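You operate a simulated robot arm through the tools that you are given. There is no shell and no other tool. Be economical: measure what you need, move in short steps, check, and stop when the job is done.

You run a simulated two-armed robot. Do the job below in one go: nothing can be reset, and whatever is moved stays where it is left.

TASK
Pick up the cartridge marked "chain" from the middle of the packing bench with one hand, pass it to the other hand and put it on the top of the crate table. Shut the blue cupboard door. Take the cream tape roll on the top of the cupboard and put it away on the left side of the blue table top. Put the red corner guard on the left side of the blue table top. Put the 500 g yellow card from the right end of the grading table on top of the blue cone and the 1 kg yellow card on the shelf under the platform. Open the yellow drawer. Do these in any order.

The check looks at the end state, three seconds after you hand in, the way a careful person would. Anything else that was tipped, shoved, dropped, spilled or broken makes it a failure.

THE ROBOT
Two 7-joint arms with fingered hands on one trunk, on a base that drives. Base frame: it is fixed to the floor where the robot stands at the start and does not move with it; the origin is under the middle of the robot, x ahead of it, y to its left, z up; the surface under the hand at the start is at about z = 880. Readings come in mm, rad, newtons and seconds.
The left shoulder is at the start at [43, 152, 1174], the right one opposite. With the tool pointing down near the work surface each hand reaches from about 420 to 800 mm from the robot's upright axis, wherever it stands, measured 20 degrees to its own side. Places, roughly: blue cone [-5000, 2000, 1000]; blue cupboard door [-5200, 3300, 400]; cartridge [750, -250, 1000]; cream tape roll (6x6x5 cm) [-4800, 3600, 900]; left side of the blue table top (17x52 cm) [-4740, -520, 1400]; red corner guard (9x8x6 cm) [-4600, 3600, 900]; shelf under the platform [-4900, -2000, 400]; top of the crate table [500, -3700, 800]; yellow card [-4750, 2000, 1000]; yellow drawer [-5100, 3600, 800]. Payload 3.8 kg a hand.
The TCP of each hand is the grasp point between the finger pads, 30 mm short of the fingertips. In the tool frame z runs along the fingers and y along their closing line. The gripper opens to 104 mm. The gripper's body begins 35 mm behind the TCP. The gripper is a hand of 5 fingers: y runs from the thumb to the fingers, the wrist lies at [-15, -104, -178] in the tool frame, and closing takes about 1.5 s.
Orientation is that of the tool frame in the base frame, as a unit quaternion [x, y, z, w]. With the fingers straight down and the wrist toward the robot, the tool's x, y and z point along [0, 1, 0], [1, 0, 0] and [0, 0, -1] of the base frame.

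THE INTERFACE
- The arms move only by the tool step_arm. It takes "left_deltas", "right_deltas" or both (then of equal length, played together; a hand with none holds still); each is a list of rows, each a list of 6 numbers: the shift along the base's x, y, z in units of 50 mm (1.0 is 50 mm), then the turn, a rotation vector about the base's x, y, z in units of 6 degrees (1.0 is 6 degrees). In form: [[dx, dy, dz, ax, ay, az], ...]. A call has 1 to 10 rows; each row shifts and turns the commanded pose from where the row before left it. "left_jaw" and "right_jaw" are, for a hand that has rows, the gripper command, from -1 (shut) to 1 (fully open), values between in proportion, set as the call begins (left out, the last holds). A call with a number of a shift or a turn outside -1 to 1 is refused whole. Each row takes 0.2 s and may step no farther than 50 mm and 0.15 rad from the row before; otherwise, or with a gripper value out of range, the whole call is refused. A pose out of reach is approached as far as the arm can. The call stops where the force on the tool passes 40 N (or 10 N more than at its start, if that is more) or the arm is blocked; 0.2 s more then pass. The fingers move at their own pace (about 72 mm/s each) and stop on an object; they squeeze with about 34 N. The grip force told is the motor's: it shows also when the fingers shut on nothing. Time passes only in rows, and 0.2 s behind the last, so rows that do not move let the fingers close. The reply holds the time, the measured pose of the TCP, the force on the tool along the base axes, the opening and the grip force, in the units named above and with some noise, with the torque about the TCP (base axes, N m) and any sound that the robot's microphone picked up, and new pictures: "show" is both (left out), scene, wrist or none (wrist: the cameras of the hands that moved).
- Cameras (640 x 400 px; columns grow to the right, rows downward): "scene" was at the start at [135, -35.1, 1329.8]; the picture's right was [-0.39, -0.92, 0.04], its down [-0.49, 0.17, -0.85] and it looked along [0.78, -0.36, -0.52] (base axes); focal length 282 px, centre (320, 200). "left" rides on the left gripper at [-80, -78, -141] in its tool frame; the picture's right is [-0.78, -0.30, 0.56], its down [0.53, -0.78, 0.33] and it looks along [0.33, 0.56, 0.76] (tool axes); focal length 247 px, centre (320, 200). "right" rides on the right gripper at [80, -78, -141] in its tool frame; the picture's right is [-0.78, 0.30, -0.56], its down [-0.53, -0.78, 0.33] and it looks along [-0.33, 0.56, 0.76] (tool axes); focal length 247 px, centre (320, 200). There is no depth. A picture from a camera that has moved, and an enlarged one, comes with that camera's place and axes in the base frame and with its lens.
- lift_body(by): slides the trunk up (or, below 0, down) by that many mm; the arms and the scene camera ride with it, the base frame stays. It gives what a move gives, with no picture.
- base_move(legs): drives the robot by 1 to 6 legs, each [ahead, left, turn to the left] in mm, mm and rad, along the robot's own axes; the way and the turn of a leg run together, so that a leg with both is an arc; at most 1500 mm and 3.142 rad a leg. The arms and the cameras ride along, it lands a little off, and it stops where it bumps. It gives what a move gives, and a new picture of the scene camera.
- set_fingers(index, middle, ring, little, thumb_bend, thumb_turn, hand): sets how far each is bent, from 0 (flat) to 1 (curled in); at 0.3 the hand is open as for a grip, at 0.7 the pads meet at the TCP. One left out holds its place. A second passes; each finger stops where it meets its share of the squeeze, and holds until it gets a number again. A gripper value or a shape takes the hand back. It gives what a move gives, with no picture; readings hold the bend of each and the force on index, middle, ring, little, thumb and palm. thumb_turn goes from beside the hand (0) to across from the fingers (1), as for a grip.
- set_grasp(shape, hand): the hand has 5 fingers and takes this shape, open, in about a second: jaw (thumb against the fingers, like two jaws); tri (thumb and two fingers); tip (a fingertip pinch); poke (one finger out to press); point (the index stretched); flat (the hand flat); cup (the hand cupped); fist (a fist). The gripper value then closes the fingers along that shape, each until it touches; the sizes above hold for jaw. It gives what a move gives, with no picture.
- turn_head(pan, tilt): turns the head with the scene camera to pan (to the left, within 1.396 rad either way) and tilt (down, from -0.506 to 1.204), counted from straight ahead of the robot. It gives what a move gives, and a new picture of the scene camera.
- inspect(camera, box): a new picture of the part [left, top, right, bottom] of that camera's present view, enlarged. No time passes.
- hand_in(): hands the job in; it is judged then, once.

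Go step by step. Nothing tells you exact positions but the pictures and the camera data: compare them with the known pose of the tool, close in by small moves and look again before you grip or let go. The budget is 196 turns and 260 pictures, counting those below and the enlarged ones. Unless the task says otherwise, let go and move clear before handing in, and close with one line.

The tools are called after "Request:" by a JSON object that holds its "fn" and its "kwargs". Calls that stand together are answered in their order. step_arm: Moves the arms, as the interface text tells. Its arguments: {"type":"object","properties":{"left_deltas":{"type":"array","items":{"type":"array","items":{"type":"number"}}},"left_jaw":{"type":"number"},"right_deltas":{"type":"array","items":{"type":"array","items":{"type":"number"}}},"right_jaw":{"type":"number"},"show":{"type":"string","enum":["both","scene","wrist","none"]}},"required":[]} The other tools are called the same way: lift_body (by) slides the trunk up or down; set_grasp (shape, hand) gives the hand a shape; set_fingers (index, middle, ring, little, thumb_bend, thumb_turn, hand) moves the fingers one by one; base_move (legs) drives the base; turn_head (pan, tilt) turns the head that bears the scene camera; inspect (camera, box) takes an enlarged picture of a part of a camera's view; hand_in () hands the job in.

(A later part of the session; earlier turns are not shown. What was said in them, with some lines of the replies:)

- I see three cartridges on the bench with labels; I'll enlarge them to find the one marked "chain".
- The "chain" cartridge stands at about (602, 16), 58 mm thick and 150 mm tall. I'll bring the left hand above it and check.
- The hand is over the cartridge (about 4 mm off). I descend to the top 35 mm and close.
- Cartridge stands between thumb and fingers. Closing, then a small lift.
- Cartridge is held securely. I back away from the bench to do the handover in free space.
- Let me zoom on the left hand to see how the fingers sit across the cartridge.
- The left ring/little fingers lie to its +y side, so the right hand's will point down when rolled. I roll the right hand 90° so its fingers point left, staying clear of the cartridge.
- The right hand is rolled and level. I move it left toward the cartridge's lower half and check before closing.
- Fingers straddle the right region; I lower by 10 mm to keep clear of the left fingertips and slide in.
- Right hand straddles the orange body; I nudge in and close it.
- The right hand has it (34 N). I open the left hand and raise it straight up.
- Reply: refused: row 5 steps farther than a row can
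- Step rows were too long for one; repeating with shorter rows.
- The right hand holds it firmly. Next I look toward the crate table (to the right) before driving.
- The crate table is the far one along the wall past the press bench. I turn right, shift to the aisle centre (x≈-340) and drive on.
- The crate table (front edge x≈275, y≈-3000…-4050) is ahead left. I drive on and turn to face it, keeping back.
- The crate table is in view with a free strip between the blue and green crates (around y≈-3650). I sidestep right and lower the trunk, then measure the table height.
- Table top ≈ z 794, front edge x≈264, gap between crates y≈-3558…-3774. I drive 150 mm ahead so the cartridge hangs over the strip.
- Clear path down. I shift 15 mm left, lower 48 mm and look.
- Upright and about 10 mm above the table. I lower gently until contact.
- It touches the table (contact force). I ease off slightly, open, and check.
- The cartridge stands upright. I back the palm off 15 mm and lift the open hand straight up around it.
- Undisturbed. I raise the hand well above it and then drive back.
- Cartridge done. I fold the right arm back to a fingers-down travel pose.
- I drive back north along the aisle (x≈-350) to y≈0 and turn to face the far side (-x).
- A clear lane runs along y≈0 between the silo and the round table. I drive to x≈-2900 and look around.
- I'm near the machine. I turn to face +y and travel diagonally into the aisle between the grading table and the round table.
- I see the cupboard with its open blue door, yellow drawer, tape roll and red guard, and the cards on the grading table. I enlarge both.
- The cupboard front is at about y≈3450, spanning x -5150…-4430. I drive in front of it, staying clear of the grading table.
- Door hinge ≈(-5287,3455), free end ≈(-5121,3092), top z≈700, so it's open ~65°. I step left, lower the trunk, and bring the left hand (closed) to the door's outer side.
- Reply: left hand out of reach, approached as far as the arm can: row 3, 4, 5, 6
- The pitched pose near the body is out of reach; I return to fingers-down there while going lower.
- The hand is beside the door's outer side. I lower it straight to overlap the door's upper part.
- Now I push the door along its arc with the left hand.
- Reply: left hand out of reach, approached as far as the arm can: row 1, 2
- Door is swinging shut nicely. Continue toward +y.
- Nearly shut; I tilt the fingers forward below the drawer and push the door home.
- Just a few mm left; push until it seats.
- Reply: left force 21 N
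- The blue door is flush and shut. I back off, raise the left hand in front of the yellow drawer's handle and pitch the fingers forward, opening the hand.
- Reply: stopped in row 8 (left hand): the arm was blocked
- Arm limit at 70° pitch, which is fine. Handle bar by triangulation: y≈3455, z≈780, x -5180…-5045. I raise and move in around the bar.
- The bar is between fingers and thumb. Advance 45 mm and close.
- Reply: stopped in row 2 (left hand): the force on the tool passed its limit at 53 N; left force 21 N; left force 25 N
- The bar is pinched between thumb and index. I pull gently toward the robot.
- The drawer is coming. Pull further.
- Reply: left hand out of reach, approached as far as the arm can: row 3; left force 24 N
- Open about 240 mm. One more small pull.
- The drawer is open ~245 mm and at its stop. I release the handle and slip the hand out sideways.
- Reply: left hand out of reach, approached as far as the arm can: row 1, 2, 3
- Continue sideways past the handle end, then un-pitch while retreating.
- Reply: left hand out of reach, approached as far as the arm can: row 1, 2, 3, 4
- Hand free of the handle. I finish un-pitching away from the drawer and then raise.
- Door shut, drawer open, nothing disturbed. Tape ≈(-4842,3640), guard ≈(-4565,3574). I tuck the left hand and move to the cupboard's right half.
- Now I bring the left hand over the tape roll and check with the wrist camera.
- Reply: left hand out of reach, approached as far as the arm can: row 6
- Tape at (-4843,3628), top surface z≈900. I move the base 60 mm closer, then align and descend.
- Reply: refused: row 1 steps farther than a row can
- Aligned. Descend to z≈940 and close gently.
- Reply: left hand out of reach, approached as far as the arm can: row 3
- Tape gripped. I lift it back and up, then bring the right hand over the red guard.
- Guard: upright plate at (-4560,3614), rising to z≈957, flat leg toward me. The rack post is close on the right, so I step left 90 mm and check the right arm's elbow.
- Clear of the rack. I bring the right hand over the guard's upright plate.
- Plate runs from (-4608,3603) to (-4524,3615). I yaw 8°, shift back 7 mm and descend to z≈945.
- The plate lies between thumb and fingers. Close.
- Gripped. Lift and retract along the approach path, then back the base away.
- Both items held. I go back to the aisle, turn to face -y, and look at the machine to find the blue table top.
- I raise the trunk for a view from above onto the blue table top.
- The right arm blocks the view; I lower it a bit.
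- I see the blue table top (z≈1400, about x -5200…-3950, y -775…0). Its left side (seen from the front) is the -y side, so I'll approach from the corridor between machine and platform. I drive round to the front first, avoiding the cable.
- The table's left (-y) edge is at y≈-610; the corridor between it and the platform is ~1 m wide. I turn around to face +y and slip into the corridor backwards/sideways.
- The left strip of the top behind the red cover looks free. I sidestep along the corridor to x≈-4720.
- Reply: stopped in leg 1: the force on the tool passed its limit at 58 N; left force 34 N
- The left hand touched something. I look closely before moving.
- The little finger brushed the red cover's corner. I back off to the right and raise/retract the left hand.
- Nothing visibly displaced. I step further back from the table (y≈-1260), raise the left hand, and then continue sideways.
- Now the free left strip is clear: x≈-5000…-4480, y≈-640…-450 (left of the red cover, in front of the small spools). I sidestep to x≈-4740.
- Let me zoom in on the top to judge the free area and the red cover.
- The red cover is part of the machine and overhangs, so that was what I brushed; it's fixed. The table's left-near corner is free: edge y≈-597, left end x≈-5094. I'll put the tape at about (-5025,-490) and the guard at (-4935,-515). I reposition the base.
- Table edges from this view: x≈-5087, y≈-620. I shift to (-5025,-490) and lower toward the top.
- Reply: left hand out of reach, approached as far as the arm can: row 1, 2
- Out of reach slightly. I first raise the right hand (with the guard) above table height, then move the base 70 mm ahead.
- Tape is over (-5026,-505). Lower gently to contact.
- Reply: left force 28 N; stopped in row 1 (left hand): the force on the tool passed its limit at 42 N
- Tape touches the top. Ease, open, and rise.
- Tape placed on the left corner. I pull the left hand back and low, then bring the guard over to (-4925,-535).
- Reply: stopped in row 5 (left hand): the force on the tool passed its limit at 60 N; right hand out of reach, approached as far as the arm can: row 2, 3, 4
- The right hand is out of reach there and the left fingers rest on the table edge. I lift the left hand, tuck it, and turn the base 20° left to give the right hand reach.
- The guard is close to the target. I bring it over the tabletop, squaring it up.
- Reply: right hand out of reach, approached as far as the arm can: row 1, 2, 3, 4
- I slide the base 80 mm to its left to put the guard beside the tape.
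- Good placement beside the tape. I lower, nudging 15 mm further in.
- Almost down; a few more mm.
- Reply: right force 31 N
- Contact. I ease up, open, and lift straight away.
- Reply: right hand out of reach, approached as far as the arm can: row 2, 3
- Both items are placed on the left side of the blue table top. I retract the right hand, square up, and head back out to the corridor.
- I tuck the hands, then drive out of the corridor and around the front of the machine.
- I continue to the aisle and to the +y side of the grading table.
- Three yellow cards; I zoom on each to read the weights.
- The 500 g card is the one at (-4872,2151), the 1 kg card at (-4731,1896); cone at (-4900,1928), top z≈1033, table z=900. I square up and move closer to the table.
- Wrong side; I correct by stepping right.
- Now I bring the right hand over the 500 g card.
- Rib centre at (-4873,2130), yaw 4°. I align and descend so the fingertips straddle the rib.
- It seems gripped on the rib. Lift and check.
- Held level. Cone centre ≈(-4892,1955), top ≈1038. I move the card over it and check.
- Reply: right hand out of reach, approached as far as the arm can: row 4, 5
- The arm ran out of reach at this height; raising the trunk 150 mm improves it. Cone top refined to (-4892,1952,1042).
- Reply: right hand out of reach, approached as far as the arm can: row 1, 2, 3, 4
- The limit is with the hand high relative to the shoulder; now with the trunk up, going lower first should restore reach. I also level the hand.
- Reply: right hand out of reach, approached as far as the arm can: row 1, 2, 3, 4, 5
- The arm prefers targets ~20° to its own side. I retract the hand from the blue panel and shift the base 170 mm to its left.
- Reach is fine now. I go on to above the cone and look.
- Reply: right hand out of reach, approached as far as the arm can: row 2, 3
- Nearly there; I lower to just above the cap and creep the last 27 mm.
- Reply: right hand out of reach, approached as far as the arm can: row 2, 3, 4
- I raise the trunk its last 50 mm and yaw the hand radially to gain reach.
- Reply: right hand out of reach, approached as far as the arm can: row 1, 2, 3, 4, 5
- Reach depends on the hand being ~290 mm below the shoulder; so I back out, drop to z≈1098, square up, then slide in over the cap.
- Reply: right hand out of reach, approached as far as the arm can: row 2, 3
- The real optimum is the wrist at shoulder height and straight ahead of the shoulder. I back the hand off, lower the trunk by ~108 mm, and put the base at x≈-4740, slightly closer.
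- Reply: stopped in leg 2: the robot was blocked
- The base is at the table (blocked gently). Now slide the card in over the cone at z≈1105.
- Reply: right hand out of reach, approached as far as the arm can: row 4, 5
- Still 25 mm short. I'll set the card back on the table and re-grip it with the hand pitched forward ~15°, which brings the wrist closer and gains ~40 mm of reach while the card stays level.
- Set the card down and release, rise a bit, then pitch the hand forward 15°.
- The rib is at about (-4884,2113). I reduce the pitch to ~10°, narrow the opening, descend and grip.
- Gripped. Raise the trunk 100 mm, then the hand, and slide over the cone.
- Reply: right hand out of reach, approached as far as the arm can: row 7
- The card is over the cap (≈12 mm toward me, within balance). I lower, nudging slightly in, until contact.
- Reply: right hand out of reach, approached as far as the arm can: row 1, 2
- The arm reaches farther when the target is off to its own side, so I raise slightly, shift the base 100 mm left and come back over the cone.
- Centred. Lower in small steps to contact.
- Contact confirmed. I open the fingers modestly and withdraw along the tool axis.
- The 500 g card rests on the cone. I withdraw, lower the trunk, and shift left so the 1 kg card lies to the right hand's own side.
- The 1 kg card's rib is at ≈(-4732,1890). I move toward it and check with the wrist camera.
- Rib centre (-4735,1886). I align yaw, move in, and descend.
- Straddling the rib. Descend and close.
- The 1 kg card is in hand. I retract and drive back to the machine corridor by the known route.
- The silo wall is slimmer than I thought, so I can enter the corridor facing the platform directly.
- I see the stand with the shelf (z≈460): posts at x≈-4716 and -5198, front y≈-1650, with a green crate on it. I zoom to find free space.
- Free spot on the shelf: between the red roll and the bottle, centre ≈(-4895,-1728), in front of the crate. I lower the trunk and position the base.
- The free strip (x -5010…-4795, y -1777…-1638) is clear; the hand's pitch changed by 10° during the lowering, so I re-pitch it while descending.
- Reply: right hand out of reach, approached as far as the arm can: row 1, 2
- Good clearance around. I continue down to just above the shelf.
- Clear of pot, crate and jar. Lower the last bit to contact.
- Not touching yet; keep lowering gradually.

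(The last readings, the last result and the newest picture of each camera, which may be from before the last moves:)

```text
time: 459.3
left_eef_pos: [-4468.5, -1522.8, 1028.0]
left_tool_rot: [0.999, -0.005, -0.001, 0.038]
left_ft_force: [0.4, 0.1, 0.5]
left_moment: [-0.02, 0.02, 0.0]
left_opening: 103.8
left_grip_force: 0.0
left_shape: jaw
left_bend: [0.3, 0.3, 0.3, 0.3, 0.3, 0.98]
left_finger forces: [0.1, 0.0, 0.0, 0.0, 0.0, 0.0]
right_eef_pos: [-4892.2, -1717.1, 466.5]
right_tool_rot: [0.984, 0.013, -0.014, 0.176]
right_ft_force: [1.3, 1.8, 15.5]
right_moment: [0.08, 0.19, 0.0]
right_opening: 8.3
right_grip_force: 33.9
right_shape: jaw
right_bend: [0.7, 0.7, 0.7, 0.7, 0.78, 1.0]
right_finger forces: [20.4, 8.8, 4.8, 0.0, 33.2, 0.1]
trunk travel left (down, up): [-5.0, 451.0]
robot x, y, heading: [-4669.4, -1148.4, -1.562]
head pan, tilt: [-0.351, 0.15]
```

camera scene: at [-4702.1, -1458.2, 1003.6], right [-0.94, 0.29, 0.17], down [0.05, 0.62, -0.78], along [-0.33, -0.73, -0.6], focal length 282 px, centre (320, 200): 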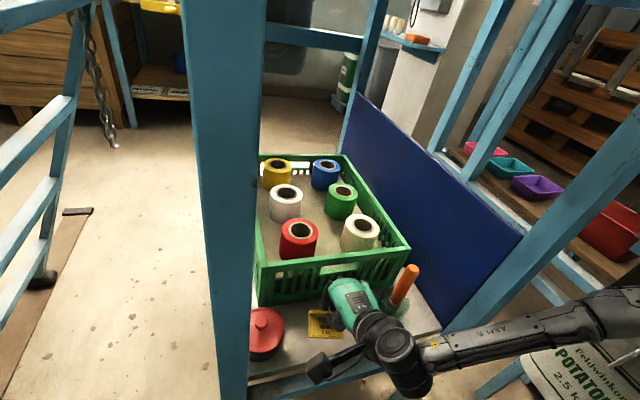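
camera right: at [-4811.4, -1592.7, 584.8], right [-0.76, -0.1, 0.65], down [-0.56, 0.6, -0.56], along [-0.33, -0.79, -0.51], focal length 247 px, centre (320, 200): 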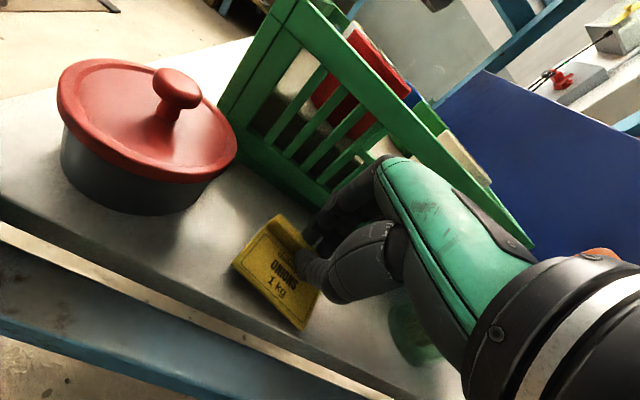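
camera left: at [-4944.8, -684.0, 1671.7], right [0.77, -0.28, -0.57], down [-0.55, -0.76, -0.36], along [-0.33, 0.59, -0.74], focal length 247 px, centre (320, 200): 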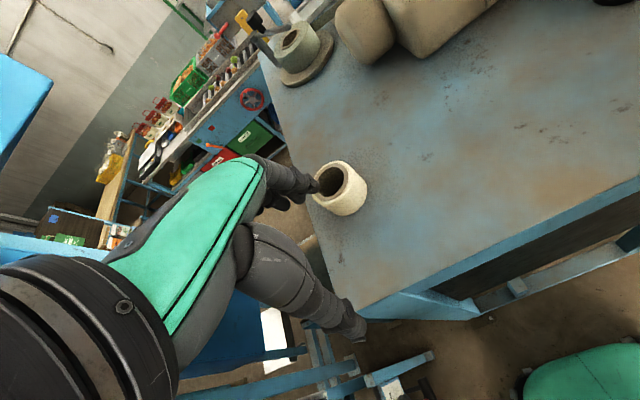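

Contact with the shelf. I ease up 3 mm, open modestly, and withdraw up/back.

Request:
{"fn": "step_arm", "kwargs": {"right_deltas": [[0, 0, 0.08, 0, 0, 0], [0, 0, 0, 0, 0, 0]], "show": "none"}}

Request:
{"fn": "step_arm", "kwargs": {"right_deltas": [[0, 0, 0, 0, 0, 0], [0, 0, 0, 0, 0, 0], [0, 0, 0, 0, 0, 0]], "right_jaw": -0.45, "show": "none"}}

Request:
{"fn": "step_arm", "kwargs": {"right_deltas": [[0, 0.1, 0.3, 0, 0, 0], [0, 0.2, 0.5, 0, 0, 0], [0, 0.2, 0.6, 0, 0, 0]], "show": "wrist"}}

```text
time: 459.9
left_eef_pos: [-4470.5, -1524.1, 1026.8]
left_tool_rot: [0.999, -0.005, -0.001, 0.037]
left_ft_force: [0.0, -0.9, 0.3]
left_moment: [0.01, -0.03, 0.0]
left_opening: 103.5
left_grip_force: 0.2
left_shape: jaw
left_bend: [0.3, 0.3, 0.3, 0.3, 0.3, 0.98]
left_finger forces: [0.1, 0.0, 0.1, 0.0, 0.0, 0.1]
right_eef_pos: [-4891.2, -1715.0, 468.5]
right_tool_rot: [0.985, 0.011, -0.012, 0.174]
right_ft_force: [1.5, -1.9, 5.8]
right_moment: [0.04, 0.11, 0.0]
right_opening: 8.5
right_grip_force: 34.0
right_shape: jaw
right_bend: [0.7, 0.7, 0.7, 0.7, 0.79, 1.0]
right_finger forces: [20.2, 8.6, 2.8, 0.0, 29.4, 0.0]
trunk travel left (down, up): [-5.0, 451.0]
robot x, y, heading: [-4675.7, -1142.4, -1.563]
head pan, tilt: [-0.351, 0.15]
```

```text
time: 460.7
left_eef_pos: [-4470.1, -1523.9, 1027.2]
left_tool_rot: [0.999, -0.004, 0.0, 0.038]
left_ft_force: [0.1, -0.6, -0.5]
left_moment: [0.03, -0.01, -0.01]
left_opening: 103.7
left_grip_force: 0.1
left_shape: jaw
left_bend: [0.3, 0.3, 0.3, 0.3, 0.3, 0.98]
left_finger forces: [0.0, 0.0, 0.0, 0.1, 0.0, 0.0]
right_eef_pos: [-4892.6, -1715.5, 470.8]
right_tool_rot: [0.984, 0.012, -0.013, 0.175]
right_ft_force: [-0.4, -0.5, 4.6]
right_moment: [-0.02, 0.0, 0.02]
right_opening: 28.0
right_grip_force: 0.0
right_shape: jaw
right_bend: [0.74, 0.55, 0.53, 0.49, 0.77, 1.0]
right_finger forces: [0.0, 0.0, 0.0, 0.0, 4.7, 0.0]
trunk travel left (down, up): [-5.0, 451.0]
robot x, y, heading: [-4669.1, -1140.3, -1.563]
head pan, tilt: [-0.351, 0.15]
```

```text
time: 461.5
left_eef_pos: [-4471.0, -1524.1, 1028.8]
left_tool_rot: [0.999, -0.004, -0.001, 0.038]
left_ft_force: [-0.3, -0.2, -0.5]
left_moment: [-0.02, -0.02, 0.0]
left_opening: 103.8
left_grip_force: 0.0
left_shape: jaw
left_bend: [0.3, 0.3, 0.3, 0.3, 0.3, 0.98]
left_finger forces: [0.0, 0.0, 0.0, 0.0, 0.1, 0.0]
right_eef_pos: [-4891.8, -1690.7, 540.2]
right_tool_rot: [0.985, 0.012, -0.013, 0.173]
right_ft_force: [0.3, 0.2, 1.2]
right_moment: [-0.05, 0.01, -0.02]
right_opening: 28.4
right_grip_force: 0.1
right_shape: jaw
right_bend: [0.74, 0.55, 0.53, 0.49, 0.74, 1.0]
right_finger forces: [0.0, 0.0, 0.1, 0.1, 0.1, 0.0]
trunk travel left (down, up): [-5.0, 451.0]
robot x, y, heading: [-4674.6, -1141.9, -1.565]
head pan, tilt: [-0.351, 0.15]
camera right: at [-4811.1, -1567.6, 643.4], right [-0.76, -0.1, 0.65], down [-0.56, 0.6, -0.56], along [-0.33, -0.79, -0.51], focal length 247 px, centre (320, 200)
```

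right: 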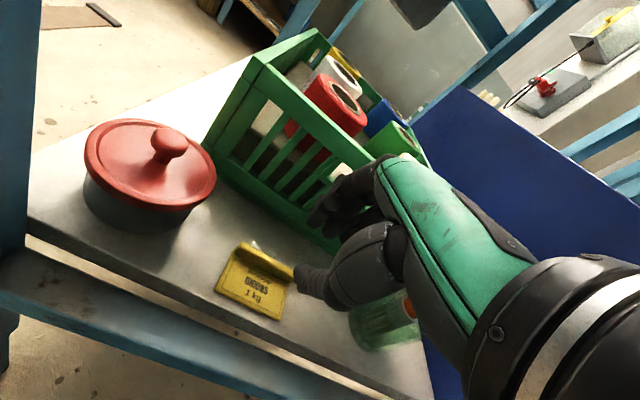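

The 1 kg card lies flat on the shelf. I withdraw the hand up and back the base away.

Request:
{"fn": "step_arm", "kwargs": {"right_deltas": [[0, 0.2, 0.8, 0, 0, 0], [0, 0.2, 0.9, 0, 0, 0], [0.1, 0.2, 0.9, 0, 0, 0], [0.1, 0.2, 0.9, 0, 0, 0], [0.1, 0.2, 0.9, 0, 0, 0]], "show": "none"}}

Request:
{"fn": "base_move", "kwargs": {"legs": [[-170, 0, 0]]}}

Request:
{"fn": "turn_head", "kwargs": {"pan": -0.35, "tilt": 0.3}}

```text
time: 462.7
left_eef_pos: [-4469.7, -1524.5, 1027.7]
left_tool_rot: [0.999, -0.004, -0.001, 0.037]
left_ft_force: [-0.1, 0.3, -0.4]
left_moment: [0.04, -0.03, 0.0]
left_opening: 103.7
left_grip_force: 0.0
left_shape: jaw
left_bend: [0.3, 0.3, 0.3, 0.3, 0.3, 0.98]
left_finger forces: [0.0, 0.0, 0.1, 0.0, 0.0, 0.1]
right_eef_pos: [-4875.8, -1706.2, 745.5]
right_tool_rot: [0.985, 0.013, -0.012, 0.174]
right_ft_force: [0.2, -0.2, 0.6]
right_moment: [0.01, -0.03, 0.0]
right_opening: 28.6
right_grip_force: 0.1
right_shape: jaw
right_bend: [0.74, 0.55, 0.53, 0.49, 0.74, 1.0]
right_finger forces: [0.0, 0.0, 0.0, 0.1, 0.1, 0.1]
right hand out of reach, approached as far as the arm can: row 3, 4, 5
trunk travel left (down, up): [-5.0, 451.0]
robot x, y, heading: [-4670.9, -1148.1, -1.562]
head pan, tilt: [-0.351, 0.15]
```

```text
time: 464.2
left_eef_pos: [-4472.7, -1353.2, 1027.3]
left_tool_rot: [0.999, -0.005, 0.0, 0.038]
left_ft_force: [0.1, 1.0, 0.6]
left_moment: [-0.04, 0.0, 0.02]
left_opening: 103.6
left_grip_force: 0.0
left_shape: jaw
left_bend: [0.3, 0.3, 0.3, 0.3, 0.3, 0.98]
left_finger forces: [0.0, 0.1, 0.0, 0.0, 0.1, 0.0]
right_eef_pos: [-4880.0, -1534.1, 745.7]
right_tool_rot: [0.985, 0.01, -0.014, 0.174]
right_ft_force: [0.3, -0.3, -0.5]
right_moment: [0.02, -0.02, -0.01]
right_opening: 28.6
right_grip_force: 0.0
right_shape: jaw
right_bend: [0.74, 0.55, 0.53, 0.49, 0.74, 1.0]
right_finger forces: [0.0, 0.0, 0.0, 0.0, 0.0, 0.0]
trunk travel left (down, up): [-5.0, 451.0]
robot x, y, heading: [-4676.9, -974.3, -1.568]
head pan, tilt: [-0.351, 0.15]
camera scene: at [-4704.1, -1285.3, 1004.3], right [-0.94, 0.29, 0.17], down [0.05, 0.62, -0.78], along [-0.33, -0.73, -0.6], focal length 282 px, centre (320, 200)
```

scene: 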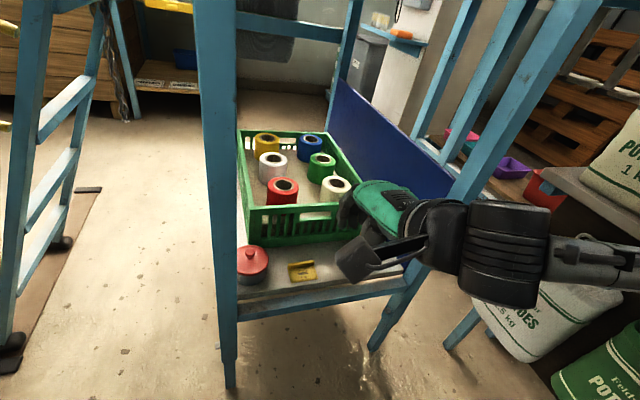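

```text
time: 464.9
left_eef_pos: [-4471.6, -1353.9, 1026.5]
left_tool_rot: [0.999, -0.006, 0.0, 0.037]
left_ft_force: [-0.4, -0.6, 0.0]
left_moment: [0.0, 0.01, -0.03]
left_opening: 103.6
left_grip_force: 0.0
left_shape: jaw
left_bend: [0.3, 0.3, 0.3, 0.3, 0.3, 0.98]
left_finger forces: [0.1, 0.1, 0.0, 0.0, 0.1, 0.0]
right_eef_pos: [-4879.6, -1534.3, 745.0]
right_tool_rot: [0.984, 0.011, -0.014, 0.175]
right_ft_force: [0.1, -0.8, 0.6]
right_moment: [0.0, 0.03, 0.04]
right_opening: 28.4
right_grip_force: 0.0
right_shape: jaw
right_bend: [0.74, 0.55, 0.53, 0.49, 0.74, 1.0]
right_finger forces: [0.0, 0.1, 0.0, 0.1, 0.1, 0.0]
trunk travel left (down, up): [-5.0, 451.0]
robot x, y, heading: [-4671.1, -971.3, -1.562]
head pan, tilt: [-0.351, 0.3]
camera scene: at [-4704.3, -1279.8, 991.6], right [-0.94, 0.29, 0.17], down [0.1, 0.72, -0.69], along [-0.32, -0.63, -0.71], focal length 282 px, centre (320, 200)
```

scene: 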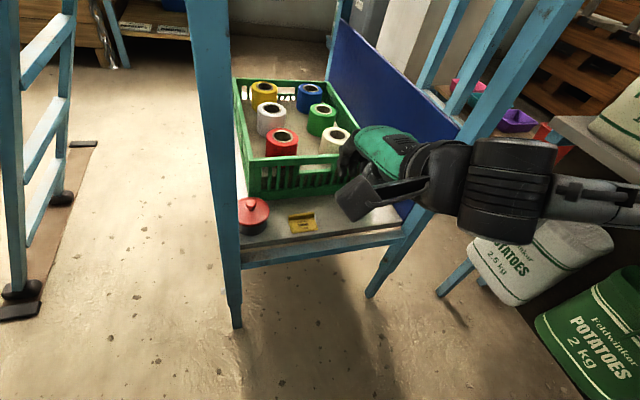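

The 1 kg card sits on the shelf in front of the crate with nothing disturbed, and both hands are empty and clear. All the jobs are done, so I hand in.

Request:
{"fn": "hand_in", "kwargs": {}}

```text
The job is handed in.
```

All tasks are done and handed in. The cartridge was passed between hands and stands on the crate table. The blue door is shut and the yellow drawer is pulled to its stop. The tape roll and red guard are at the left corner of the blue table top. The 500 g card is on the cone and the 1 kg card on the shelf under the platform. My left hand brushed something beside the blue table (58 N), most likely the machine's red cover, and nothing looked shifted. The base also touched the grading table lightly, with nothing visibly moved.
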